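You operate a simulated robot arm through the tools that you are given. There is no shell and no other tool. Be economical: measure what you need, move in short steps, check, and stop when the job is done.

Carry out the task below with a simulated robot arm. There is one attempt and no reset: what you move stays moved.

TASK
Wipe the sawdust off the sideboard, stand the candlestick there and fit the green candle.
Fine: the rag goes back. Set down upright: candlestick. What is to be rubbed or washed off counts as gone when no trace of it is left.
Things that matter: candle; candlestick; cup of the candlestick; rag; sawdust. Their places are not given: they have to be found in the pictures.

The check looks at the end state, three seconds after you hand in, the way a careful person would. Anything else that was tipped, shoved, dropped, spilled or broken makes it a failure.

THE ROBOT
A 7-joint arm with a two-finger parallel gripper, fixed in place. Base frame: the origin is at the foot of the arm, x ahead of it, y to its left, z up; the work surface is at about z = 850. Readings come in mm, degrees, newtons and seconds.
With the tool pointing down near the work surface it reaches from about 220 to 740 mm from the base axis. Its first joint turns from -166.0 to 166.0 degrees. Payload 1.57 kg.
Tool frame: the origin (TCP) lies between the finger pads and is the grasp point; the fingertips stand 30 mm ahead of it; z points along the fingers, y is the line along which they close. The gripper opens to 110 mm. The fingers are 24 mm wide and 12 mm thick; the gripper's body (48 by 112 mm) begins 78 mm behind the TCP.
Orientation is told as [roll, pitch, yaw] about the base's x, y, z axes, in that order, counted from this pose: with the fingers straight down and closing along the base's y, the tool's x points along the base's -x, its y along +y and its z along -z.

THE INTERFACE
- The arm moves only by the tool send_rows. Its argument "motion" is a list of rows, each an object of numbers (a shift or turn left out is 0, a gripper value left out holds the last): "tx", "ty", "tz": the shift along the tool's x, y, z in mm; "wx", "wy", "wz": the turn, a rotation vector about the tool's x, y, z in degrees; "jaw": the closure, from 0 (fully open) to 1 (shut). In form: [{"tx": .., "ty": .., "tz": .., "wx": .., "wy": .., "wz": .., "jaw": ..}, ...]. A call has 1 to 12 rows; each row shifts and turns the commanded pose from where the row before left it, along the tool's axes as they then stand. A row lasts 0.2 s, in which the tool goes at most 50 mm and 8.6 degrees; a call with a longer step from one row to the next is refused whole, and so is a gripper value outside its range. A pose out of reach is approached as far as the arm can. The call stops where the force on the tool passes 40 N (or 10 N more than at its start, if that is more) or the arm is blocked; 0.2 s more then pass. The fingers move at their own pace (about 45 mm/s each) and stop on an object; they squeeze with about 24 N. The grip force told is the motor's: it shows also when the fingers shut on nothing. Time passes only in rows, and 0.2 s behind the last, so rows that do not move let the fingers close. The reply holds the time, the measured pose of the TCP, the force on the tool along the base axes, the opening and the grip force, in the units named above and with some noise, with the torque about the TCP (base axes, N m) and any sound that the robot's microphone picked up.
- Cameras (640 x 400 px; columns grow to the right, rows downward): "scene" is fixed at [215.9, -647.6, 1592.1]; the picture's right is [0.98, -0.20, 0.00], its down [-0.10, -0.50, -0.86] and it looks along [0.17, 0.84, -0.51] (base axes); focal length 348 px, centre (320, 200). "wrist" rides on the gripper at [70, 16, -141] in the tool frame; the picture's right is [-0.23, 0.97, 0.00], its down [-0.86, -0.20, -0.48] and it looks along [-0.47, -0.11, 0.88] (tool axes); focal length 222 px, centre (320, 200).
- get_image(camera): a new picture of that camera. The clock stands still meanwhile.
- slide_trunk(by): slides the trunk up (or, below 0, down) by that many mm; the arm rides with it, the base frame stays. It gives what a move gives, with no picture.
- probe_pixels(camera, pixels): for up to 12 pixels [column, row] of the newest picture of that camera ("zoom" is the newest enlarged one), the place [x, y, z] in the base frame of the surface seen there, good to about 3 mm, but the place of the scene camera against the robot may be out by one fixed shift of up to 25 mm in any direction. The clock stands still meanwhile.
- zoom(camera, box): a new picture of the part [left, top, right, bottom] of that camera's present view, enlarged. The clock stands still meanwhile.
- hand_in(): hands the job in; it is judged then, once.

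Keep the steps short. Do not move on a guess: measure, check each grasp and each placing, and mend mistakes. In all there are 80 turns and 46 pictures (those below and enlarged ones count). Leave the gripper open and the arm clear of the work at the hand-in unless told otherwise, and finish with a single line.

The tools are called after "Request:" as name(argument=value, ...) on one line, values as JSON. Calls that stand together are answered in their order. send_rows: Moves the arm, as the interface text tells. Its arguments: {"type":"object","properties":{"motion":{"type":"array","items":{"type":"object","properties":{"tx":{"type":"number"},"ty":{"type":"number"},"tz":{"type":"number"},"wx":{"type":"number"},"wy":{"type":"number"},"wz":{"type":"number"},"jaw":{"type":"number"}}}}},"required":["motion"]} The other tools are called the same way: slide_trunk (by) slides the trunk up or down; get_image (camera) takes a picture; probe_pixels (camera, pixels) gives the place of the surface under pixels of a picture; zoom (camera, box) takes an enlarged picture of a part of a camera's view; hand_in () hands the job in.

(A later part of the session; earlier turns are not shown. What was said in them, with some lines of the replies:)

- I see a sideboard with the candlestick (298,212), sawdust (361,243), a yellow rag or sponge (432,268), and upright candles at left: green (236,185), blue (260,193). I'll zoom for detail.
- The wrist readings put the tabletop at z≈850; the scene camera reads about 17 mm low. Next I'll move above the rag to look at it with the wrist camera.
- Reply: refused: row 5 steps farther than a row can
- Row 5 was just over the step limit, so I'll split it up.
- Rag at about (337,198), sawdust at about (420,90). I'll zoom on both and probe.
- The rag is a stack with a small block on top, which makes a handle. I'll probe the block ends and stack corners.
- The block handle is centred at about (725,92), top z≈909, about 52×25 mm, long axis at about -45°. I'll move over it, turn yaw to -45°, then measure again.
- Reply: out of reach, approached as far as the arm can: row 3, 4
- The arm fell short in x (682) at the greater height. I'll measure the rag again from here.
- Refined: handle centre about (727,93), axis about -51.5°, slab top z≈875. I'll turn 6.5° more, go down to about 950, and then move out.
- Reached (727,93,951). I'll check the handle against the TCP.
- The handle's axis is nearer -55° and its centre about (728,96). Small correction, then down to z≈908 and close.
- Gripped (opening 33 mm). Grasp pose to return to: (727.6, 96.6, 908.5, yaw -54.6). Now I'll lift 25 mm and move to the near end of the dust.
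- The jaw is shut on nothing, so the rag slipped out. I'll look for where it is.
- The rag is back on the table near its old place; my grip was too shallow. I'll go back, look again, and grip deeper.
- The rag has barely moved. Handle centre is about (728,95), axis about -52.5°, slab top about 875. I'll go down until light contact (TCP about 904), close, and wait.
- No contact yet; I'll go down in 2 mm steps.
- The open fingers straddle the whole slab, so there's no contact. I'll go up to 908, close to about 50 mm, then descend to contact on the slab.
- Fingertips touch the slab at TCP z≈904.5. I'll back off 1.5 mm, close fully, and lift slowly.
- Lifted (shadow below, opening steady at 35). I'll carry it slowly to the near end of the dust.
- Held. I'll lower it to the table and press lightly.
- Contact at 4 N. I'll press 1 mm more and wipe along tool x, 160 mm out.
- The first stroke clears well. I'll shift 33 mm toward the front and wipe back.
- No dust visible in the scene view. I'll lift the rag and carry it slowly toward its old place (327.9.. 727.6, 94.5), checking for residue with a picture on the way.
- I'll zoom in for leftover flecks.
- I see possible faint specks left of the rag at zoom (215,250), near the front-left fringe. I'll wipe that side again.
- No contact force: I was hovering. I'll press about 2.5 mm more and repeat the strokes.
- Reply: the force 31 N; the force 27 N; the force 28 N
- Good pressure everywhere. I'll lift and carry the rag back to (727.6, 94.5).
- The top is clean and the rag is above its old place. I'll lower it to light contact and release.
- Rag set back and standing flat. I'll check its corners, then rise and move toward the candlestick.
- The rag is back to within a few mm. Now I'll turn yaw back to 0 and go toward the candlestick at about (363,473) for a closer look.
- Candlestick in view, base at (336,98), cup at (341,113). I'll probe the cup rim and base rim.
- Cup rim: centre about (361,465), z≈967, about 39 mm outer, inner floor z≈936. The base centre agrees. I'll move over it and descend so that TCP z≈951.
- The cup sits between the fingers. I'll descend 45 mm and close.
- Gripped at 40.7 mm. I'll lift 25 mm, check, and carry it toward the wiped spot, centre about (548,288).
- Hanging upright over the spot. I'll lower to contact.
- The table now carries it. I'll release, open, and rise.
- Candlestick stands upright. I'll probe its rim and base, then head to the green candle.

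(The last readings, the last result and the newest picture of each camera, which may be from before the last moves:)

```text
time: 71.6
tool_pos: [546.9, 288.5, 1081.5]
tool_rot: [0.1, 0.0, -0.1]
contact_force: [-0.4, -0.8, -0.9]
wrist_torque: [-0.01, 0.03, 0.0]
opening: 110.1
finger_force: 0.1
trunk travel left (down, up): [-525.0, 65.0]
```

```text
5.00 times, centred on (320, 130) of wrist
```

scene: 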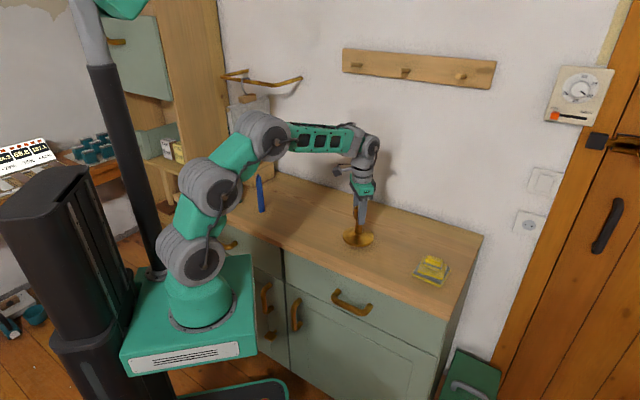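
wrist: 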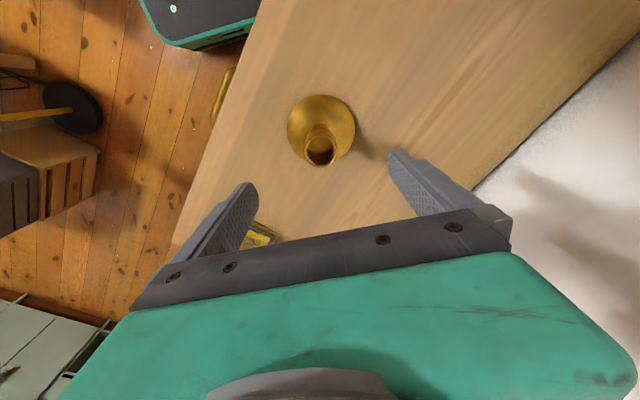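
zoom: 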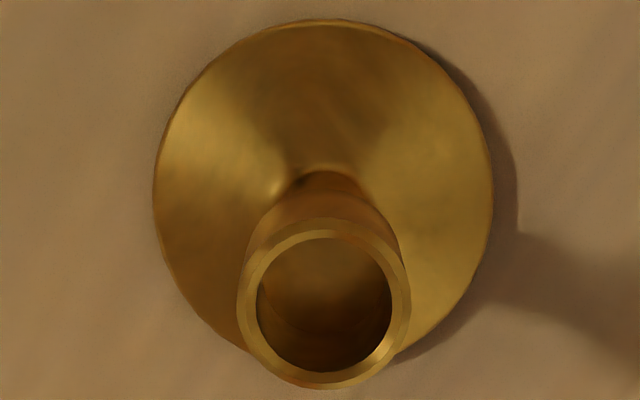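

Cup rim centre about (547.5, 289), z≈967, inner floor about 937. Now I'll rise a bit and move over toward the candles.

Request:
send_rows(motion=[{"tz": -40}, {"tx": 33, "ty": 26}, {"tx": 34, "ty": 27}, {"tx": 34, "ty": 27}, {"tx": 34, "ty": 27}, {"tx": 34, "ty": 27}, {"tx": 34, "ty": 27}, {"tx": 34, "ty": 27}, {"tx": 34, "ty": 27}, {"tx": 34, "ty": 27}, {"tx": 34, "ty": 27}, {}])

Request:
get_image(camera="wrist")

```text
time: 74.2
tool_pos: [208.6, 559.2, 1119.9]
tool_rot: [0.0, 0.0, 0.1]
contact_force: [-1.0, 0.1, 0.4]
wrist_torque: [0.0, -0.03, 0.02]
opening: 109.7
finger_force: 0.1
trunk travel left (down, up): [-525.0, 65.0]
```

```text
11 pictures are left
```

wrist: 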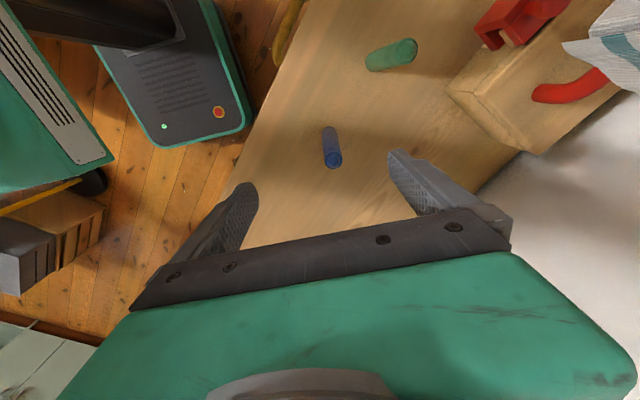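

Green candle at top (405,50) with base near (373,60), blue at (332,150). I'll probe both and the red box parts.

Request:
probe_pixels(camera="wrist", pixels=[[408, 48], [400, 50], [390, 42], [385, 65], [370, 62], [369, 56], [333, 161], [327, 132], [480, 25], [510, 42], [450, 90], [400, 62]])

Request:
zoom(camera="wrist", box=[350, 10, 450, 90])

```text
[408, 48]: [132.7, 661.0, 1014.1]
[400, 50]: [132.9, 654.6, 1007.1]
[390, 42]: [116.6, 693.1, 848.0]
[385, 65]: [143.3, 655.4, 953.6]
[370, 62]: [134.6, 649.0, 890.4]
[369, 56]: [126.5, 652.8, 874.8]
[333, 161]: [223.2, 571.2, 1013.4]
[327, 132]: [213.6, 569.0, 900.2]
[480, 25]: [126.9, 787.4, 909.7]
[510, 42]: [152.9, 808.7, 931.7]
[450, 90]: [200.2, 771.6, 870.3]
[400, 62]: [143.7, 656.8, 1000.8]
```

```text
5.00 times, centred on (400, 50) of wrist
```

zoom: 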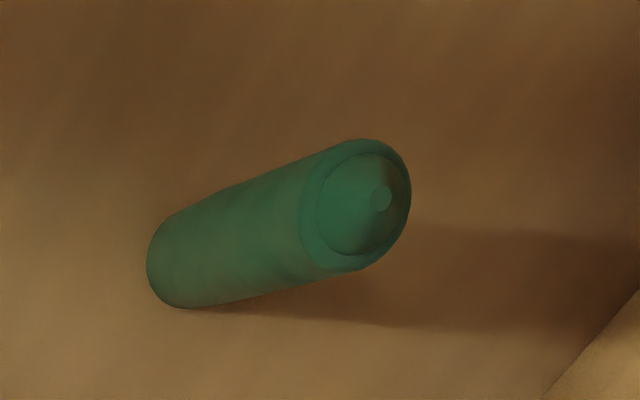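

The green candle's axis is about (133,661), tip z≈1016, diameter about 27 mm. I'll move above it while staying high, and look again.

Request:
send_rows(motion=[{"tx": 25, "ty": 34}, {"tx": 25, "ty": 34}, {"tx": 26, "ty": 34}, {"tz": 25}, {"tz": 25}, {}])

Request:
get_image(camera="wrist")

```text
time: 75.6
tool_pos: [137.5, 641.4, 1065.2]
tool_rot: [0.1, 0.0, 0.0]
contact_force: [-0.7, 0.3, 0.4]
wrist_torque: [0.0, -0.04, 0.01]
opening: 109.9
finger_force: 0.0
out of reach, approached as far as the arm can: row 3
trunk travel left (down, up): [-525.0, 65.0]
```

```text
9 pictures are left
```

wrist: 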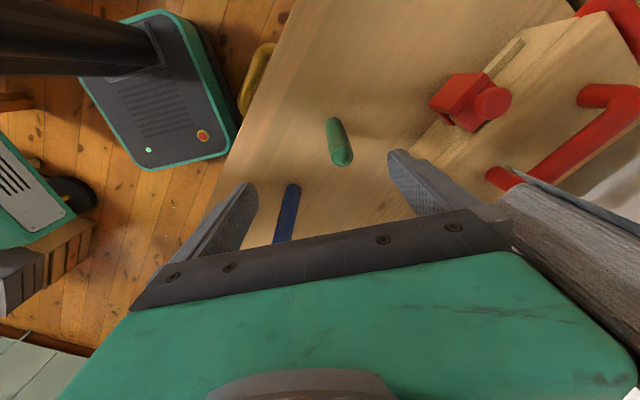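

The arm fell short in y at this height. I'll measure the candle and the object hanging at right (570,230).

Request:
probe_pixels(camera="wrist", pixels=[[342, 159], [334, 152], [350, 152], [341, 148], [336, 130], [333, 120], [520, 190], [580, 220], [510, 200], [490, 100]])

Request:
zoom(camera="wrist", box=[300, 100, 380, 180])

```text
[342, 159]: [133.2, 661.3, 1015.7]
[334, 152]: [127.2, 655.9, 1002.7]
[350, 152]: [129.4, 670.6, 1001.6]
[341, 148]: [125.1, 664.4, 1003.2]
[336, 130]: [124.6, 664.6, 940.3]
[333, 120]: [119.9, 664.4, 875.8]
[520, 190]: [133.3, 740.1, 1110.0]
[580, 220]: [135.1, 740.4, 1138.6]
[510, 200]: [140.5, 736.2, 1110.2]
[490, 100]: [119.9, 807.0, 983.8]
```

```text
5.00 times, centred on (340, 140) of wrist
```

zoom: 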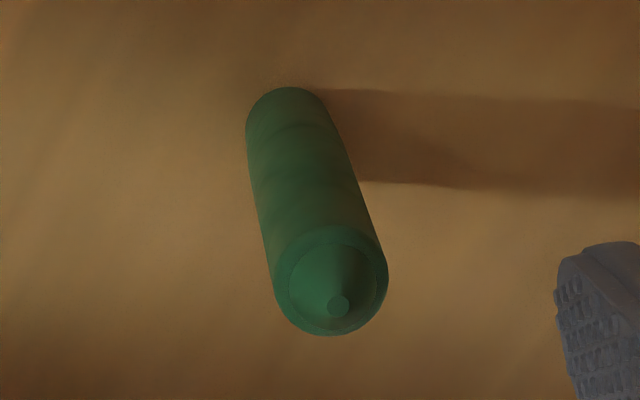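

A hanging sheet starts at y≈738, z≥1105, so I'll turn yaw to 90° to put the narrow side of the gripper toward it. The tips (1035) stay above both candles (1016).

Request:
send_rows(motion=[{"wz": -8.2}, {"wz": -8.2}, {"wz": -8.2}, {"wz": -8.2}, {"wz": -8.2}, {"wz": -8.2}, {"wz": -8.2}, {"wz": -8.2}, {"wz": -8.2}, {"wz": -8.2}, {"wz": -8}, {}])

```text
time: 78.2
tool_pos: [138.5, 641.4, 1066.8]
tool_rot: [0.1, 0.0, 90.1]
contact_force: [-0.7, 0.2, 1.0]
wrist_torque: [-0.01, 0.0, -0.02]
opening: 109.9
finger_force: 0.1
trunk travel left (down, up): [-525.0, 65.0]
```

Now I'll descend 45 mm, then shift +21 in y and -6 in x, to centre on the candle.

Request:
send_rows(motion=[{"tz": 20, "ty": 5}, {"tz": 25}, {"tx": -11}, {"tx": -10, "ty": 1}, {}])

Request:
get_image(camera="wrist")

```text
time: 79.4
tool_pos: [132.4, 662.1, 1021.5]
tool_rot: [0.0, 0.0, 90.0]
contact_force: [0.5, 0.4, -0.5]
wrist_torque: [0.04, -0.02, -0.01]
opening: 110.0
finger_force: 0.1
trunk travel left (down, up): [-525.0, 65.0]
```

```text
7 pictures are left
```

wrist: 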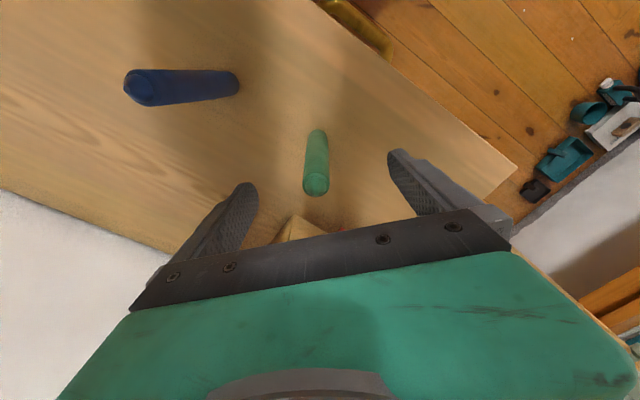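

The candle is between the fingers. Quick check of its axis before going down.

Request:
probe_pixels(camera="wrist", pixels=[[316, 190], [306, 180], [326, 180], [306, 160], [328, 155], [316, 165]])

Request:
send_rows(motion=[{"tz": 25}, {"tz": 25}, {"tz": 16}, {}])

```text
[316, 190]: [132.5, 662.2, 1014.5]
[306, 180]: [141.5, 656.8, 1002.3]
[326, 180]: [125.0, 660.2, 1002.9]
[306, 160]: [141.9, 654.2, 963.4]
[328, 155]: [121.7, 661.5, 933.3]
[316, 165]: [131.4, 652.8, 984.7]
```

```text
time: 80.4
tool_pos: [131.6, 662.2, 954.4]
tool_rot: [-0.1, 0.0, 90.0]
contact_force: [0.6, -0.2, 0.7]
wrist_torque: [0.02, 0.01, 0.01]
opening: 110.0
finger_force: 0.1
trunk travel left (down, up): [-525.0, 65.0]
```

Well centred (132,662). Closing.

Request:
send_rows(motion=[{"jaw": 0.6}, {}, {}, {}, {"jaw": 1}, {}, {}, {}, {}])

Request:
send_rows(motion=[{"tz": -4}, {"tz": -8}, {"tz": -10}, {"tz": -10}, {}])

```text
time: 82.4
tool_pos: [131.2, 662.2, 954.9]
tool_rot: [0.0, 0.0, 90.0]
contact_force: [-0.2, 0.2, 1.3]
wrist_torque: [0.01, -0.06, -0.02]
opening: 23.4
finger_force: 24.5
trunk travel left (down, up): [-525.0, 65.0]
```

```text
time: 83.6
tool_pos: [131.7, 662.8, 986.9]
tool_rot: [0.0, 0.0, 89.9]
contact_force: [0.0, 0.0, -0.5]
wrist_torque: [0.01, -0.01, 0.02]
opening: 23.1
finger_force: 23.9
trunk travel left (down, up): [-525.0, 65.0]
```

Held (23 mm), lifted. The candle's bottom is 105 mm below the TCP. I'll pull inward and rise to 1095, clear of the blue candle, then go over to the candlestick.

Request:
send_rows(motion=[{"tx": 20, "ty": -3, "tz": -18}, {"tx": 30, "ty": -4, "tz": -22}, {"tx": 30, "ty": -4, "tz": -22}, {"tx": 30, "ty": -4, "tz": -22}, {"tx": 32, "ty": -3, "tz": -24}, {}])

Request:
send_rows(motion=[{"tx": 10, "ty": -18}, {"tx": 18, "ty": -32}, {"tx": 20, "ty": -35}, {"tx": 20, "ty": -35}, {"tx": 20, "ty": -35}, {"tx": 20, "ty": -35}, {"tx": 20, "ty": -35}, {"tx": 20, "ty": -35}, {"tx": 20, "ty": -35}, {"tx": 20, "ty": -35}, {"tx": 18, "ty": -30}, {}])

```text
time: 85.0
tool_pos: [150.8, 517.9, 1094.3]
tool_rot: [0.0, 0.1, 90.0]
contact_force: [-0.4, -0.2, 0.2]
wrist_torque: [0.04, -0.02, -0.01]
opening: 23.2
finger_force: 23.8
trunk travel left (down, up): [-525.0, 65.0]
```

```text
time: 87.6
tool_pos: [510.7, 312.3, 1094.1]
tool_rot: [0.0, 0.1, 90.0]
contact_force: [0.5, -0.3, -0.3]
wrist_torque: [-0.02, -0.01, 0.0]
opening: 23.3
finger_force: 23.6
trunk travel left (down, up): [-525.0, 65.0]
```

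Final bit to align over the cup, then look from both cameras.

Request:
send_rows(motion=[{"tx": 12, "ty": -19}, {"tx": 11.3, "ty": -18}, {}])

Request:
zoom(camera="scene", box=[300, 150, 428, 250])

Request:
get_image(camera="wrist")

```text
time: 88.4
tool_pos: [546.1, 290.7, 1095.5]
tool_rot: [0.0, 0.0, 90.0]
contact_force: [0.5, -0.3, -1.0]
wrist_torque: [0.0, 0.01, -0.01]
opening: 23.0
finger_force: 23.7
trunk travel left (down, up): [-525.0, 65.0]
```

```text
4.00 times, centred on (364, 200) of scene
```

zoom: 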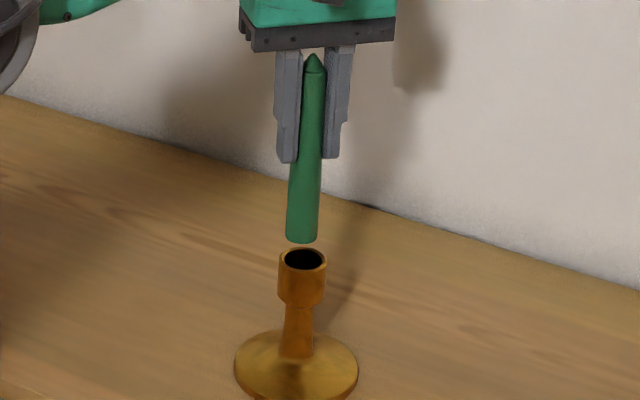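

```text
5 pictures are left
```

wrist: 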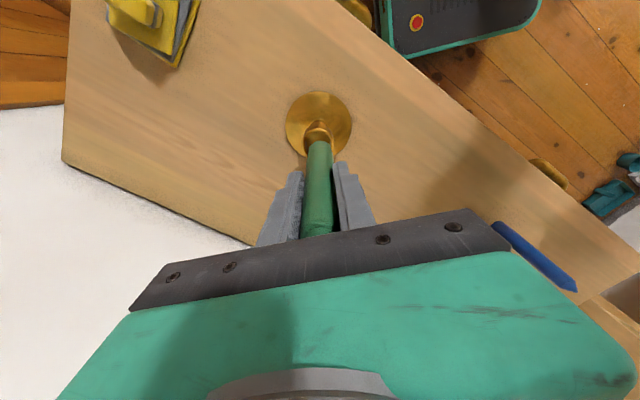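

I'll compare the candle's bottom edge with the cup rim in the enlarged scene picture and in the wrist picture.

Request:
probe_pixels(camera="zoom", pixels=[[302, 232], [304, 150], [289, 232], [315, 232], [281, 263], [326, 259], [303, 273], [304, 249], [282, 285], [303, 290], [324, 285]])

Request:
probe_pixels(camera="wrist", pixels=[[320, 150], [319, 200], [320, 145], [317, 124], [306, 133], [331, 133], [311, 150], [328, 150]])

```text
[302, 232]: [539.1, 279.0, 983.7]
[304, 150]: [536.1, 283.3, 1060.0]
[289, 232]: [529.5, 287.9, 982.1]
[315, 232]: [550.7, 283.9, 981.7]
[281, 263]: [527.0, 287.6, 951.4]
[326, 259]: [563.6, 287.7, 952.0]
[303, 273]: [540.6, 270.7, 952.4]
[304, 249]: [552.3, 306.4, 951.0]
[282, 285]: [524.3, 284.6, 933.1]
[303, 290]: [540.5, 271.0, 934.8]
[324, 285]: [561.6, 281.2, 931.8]
```

```text
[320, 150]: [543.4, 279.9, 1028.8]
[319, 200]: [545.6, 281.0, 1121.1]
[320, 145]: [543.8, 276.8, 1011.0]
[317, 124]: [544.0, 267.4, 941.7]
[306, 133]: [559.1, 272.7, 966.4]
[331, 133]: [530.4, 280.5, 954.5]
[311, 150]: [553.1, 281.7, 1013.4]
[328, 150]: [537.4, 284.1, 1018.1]
```

The candle is about 2 mm short in x and 2 mm long in y relative to the cup. I'll correct and lower to just inside the rim (bottom about 955).

Request:
send_rows(motion=[{"tx": 1.8, "ty": -2.2}, {"tz": 8}, {"tz": 7}, {"tz": 5}, {"tz": 3}, {}])

Request:
zoom(camera="scene", box=[328, 180, 392, 230])

```text
time: 89.8
tool_pos: [548.4, 288.1, 1072.3]
tool_rot: [0.0, 0.1, 90.0]
contact_force: [0.1, -0.8, -0.7]
wrist_torque: [-0.01, -0.01, 0.02]
opening: 23.3
finger_force: 24.3
trunk travel left (down, up): [-525.0, 65.0]
```

```text
8.00 times, centred on (360, 205) of scene
```

zoom: 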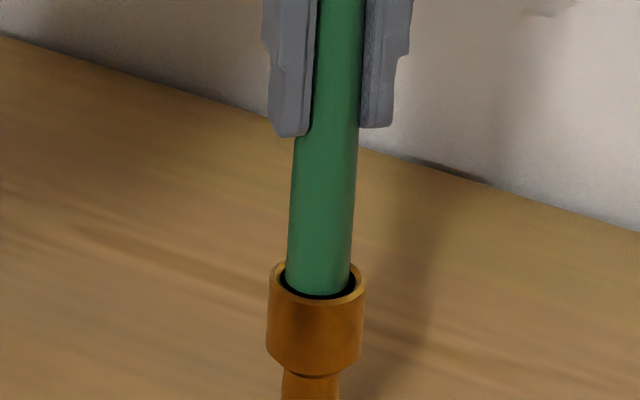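

The candle's end is centred in the cup opening. I'll lower slowly and watch the force.

Request:
send_rows(motion=[{"tz": 4}, {"tz": 4}, {"tz": 4}, {"tz": 4}, {"tz": 4}, {}])

Request:
send_rows(motion=[{"tz": 4}, {"tz": 2}, {}])

```text
time: 91.2
tool_pos: [548.1, 288.9, 1051.9]
tool_rot: [0.0, 0.1, 89.9]
contact_force: [0.2, 0.9, 0.4]
wrist_torque: [0.05, 0.01, 0.04]
opening: 23.1
finger_force: 23.8
trunk travel left (down, up): [-525.0, 65.0]
```

```text
time: 92.0
tool_pos: [548.8, 289.1, 1045.9]
tool_rot: [0.0, 0.0, 90.0]
contact_force: [0.0, 0.6, -0.8]
wrist_torque: [-0.03, 0.02, -0.02]
opening: 23.1
finger_force: 23.3
trunk travel left (down, up): [-525.0, 65.0]
```

No contact yet; I'll continue in 1–1.5 mm steps.

Request:
send_rows(motion=[{"tz": 1.5}, {"tz": 1.5}, {}])

Request:
send_rows(motion=[{"tz": 1.2}, {}])

```text
time: 92.8
tool_pos: [548.1, 288.7, 1041.4]
tool_rot: [0.0, -0.1, 90.0]
contact_force: [0.5, 0.3, -0.8]
wrist_torque: [0.0, -0.02, 0.0]
opening: 23.6
finger_force: 24.1
trunk travel left (down, up): [-525.0, 65.0]
```

```text
time: 93.4
tool_pos: [550.1, 288.2, 1041.6]
tool_rot: [0.0, 0.1, 90.0]
contact_force: [0.5, -0.2, 1.1]
wrist_torque: [0.05, 0.0, -0.03]
opening: 23.5
finger_force: 24.0
trunk travel left (down, up): [-525.0, 65.0]
```

Request:
send_rows(motion=[{"tz": 1.2}, {}])

Request:
zoom(camera="scene", box=[312, 150, 408, 250])

```text
time: 94.0
tool_pos: [548.8, 288.6, 1042.5]
tool_rot: [-0.1, -0.1, 90.0]
contact_force: [0.1, 0.0, 9.8]
wrist_torque: [0.01, -0.02, 0.02]
opening: 23.2
finger_force: 24.0
trunk travel left (down, up): [-525.0, 65.0]
```

```text
4.00 times, centred on (360, 200) of scene
```

zoom: 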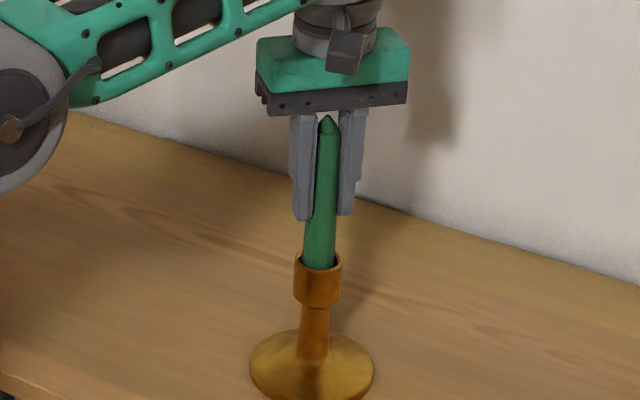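

Seated on the cup floor (10 N), upright. I'll ease off, open, rise, and back out along tool x (the open direction).

Request:
send_rows(motion=[{"tz": -1}, {"jaw": 0.6}, {}, {}, {"jaw": 0}, {}, {}, {}, {"tz": -20}, {"tz": -25}, {}])

Request:
send_rows(motion=[{"tx": 25}, {"tx": 40}, {"tx": 40}, {"tx": 30, "tz": -30}, {"tz": -30, "ty": 30}, {"ty": 45}, {"ty": 45}, {}])

Request:
get_image(camera="scene")

```text
time: 96.4
tool_pos: [548.6, 288.6, 1085.7]
tool_rot: [0.1, 0.0, 90.0]
contact_force: [0.8, -0.6, 0.3]
wrist_torque: [0.02, 0.01, -0.02]
opening: 110.2
finger_force: 0.1
trunk travel left (down, up): [-525.0, 65.0]
```

```text
time: 98.2
tool_pos: [427.2, 153.7, 1147.6]
tool_rot: [0.0, 0.1, 90.1]
contact_force: [-0.4, 0.8, 0.1]
wrist_torque: [0.03, 0.01, -0.01]
opening: 110.0
finger_force: 0.1
trunk travel left (down, up): [-525.0, 65.0]
```

```text
2 pictures are left
```

scene: 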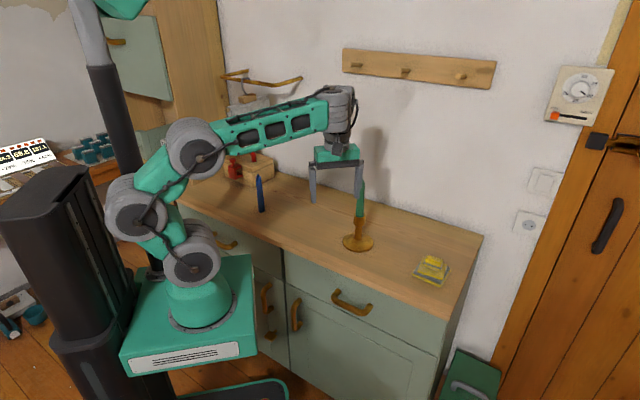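

Arm clear, candle in the cup. Last close look at the result.

Request:
zoom(camera="scene", box=[320, 170, 470, 290])

```text
3.33 times, centred on (395, 230) of scene
```

zoom: 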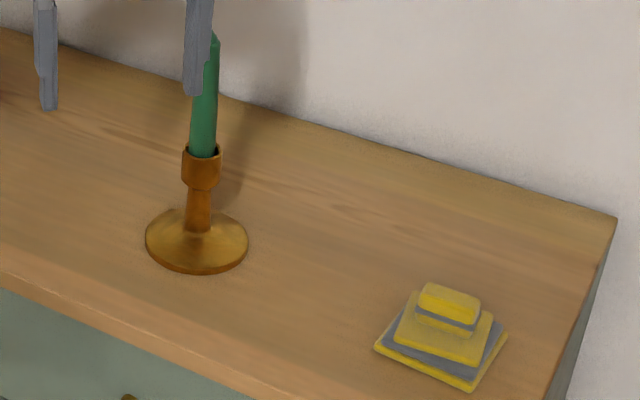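

The dust is gone, the rag is back, and the candlestick is upright with the green candle fitted. Handing in.

Request:
hand_in()

```text
The job is handed in.
```

The sawdust is wiped off with no trace visible, the rag is back in its place, and the candlestick stands upright on the wiped spot with the green candle seated in its cup.
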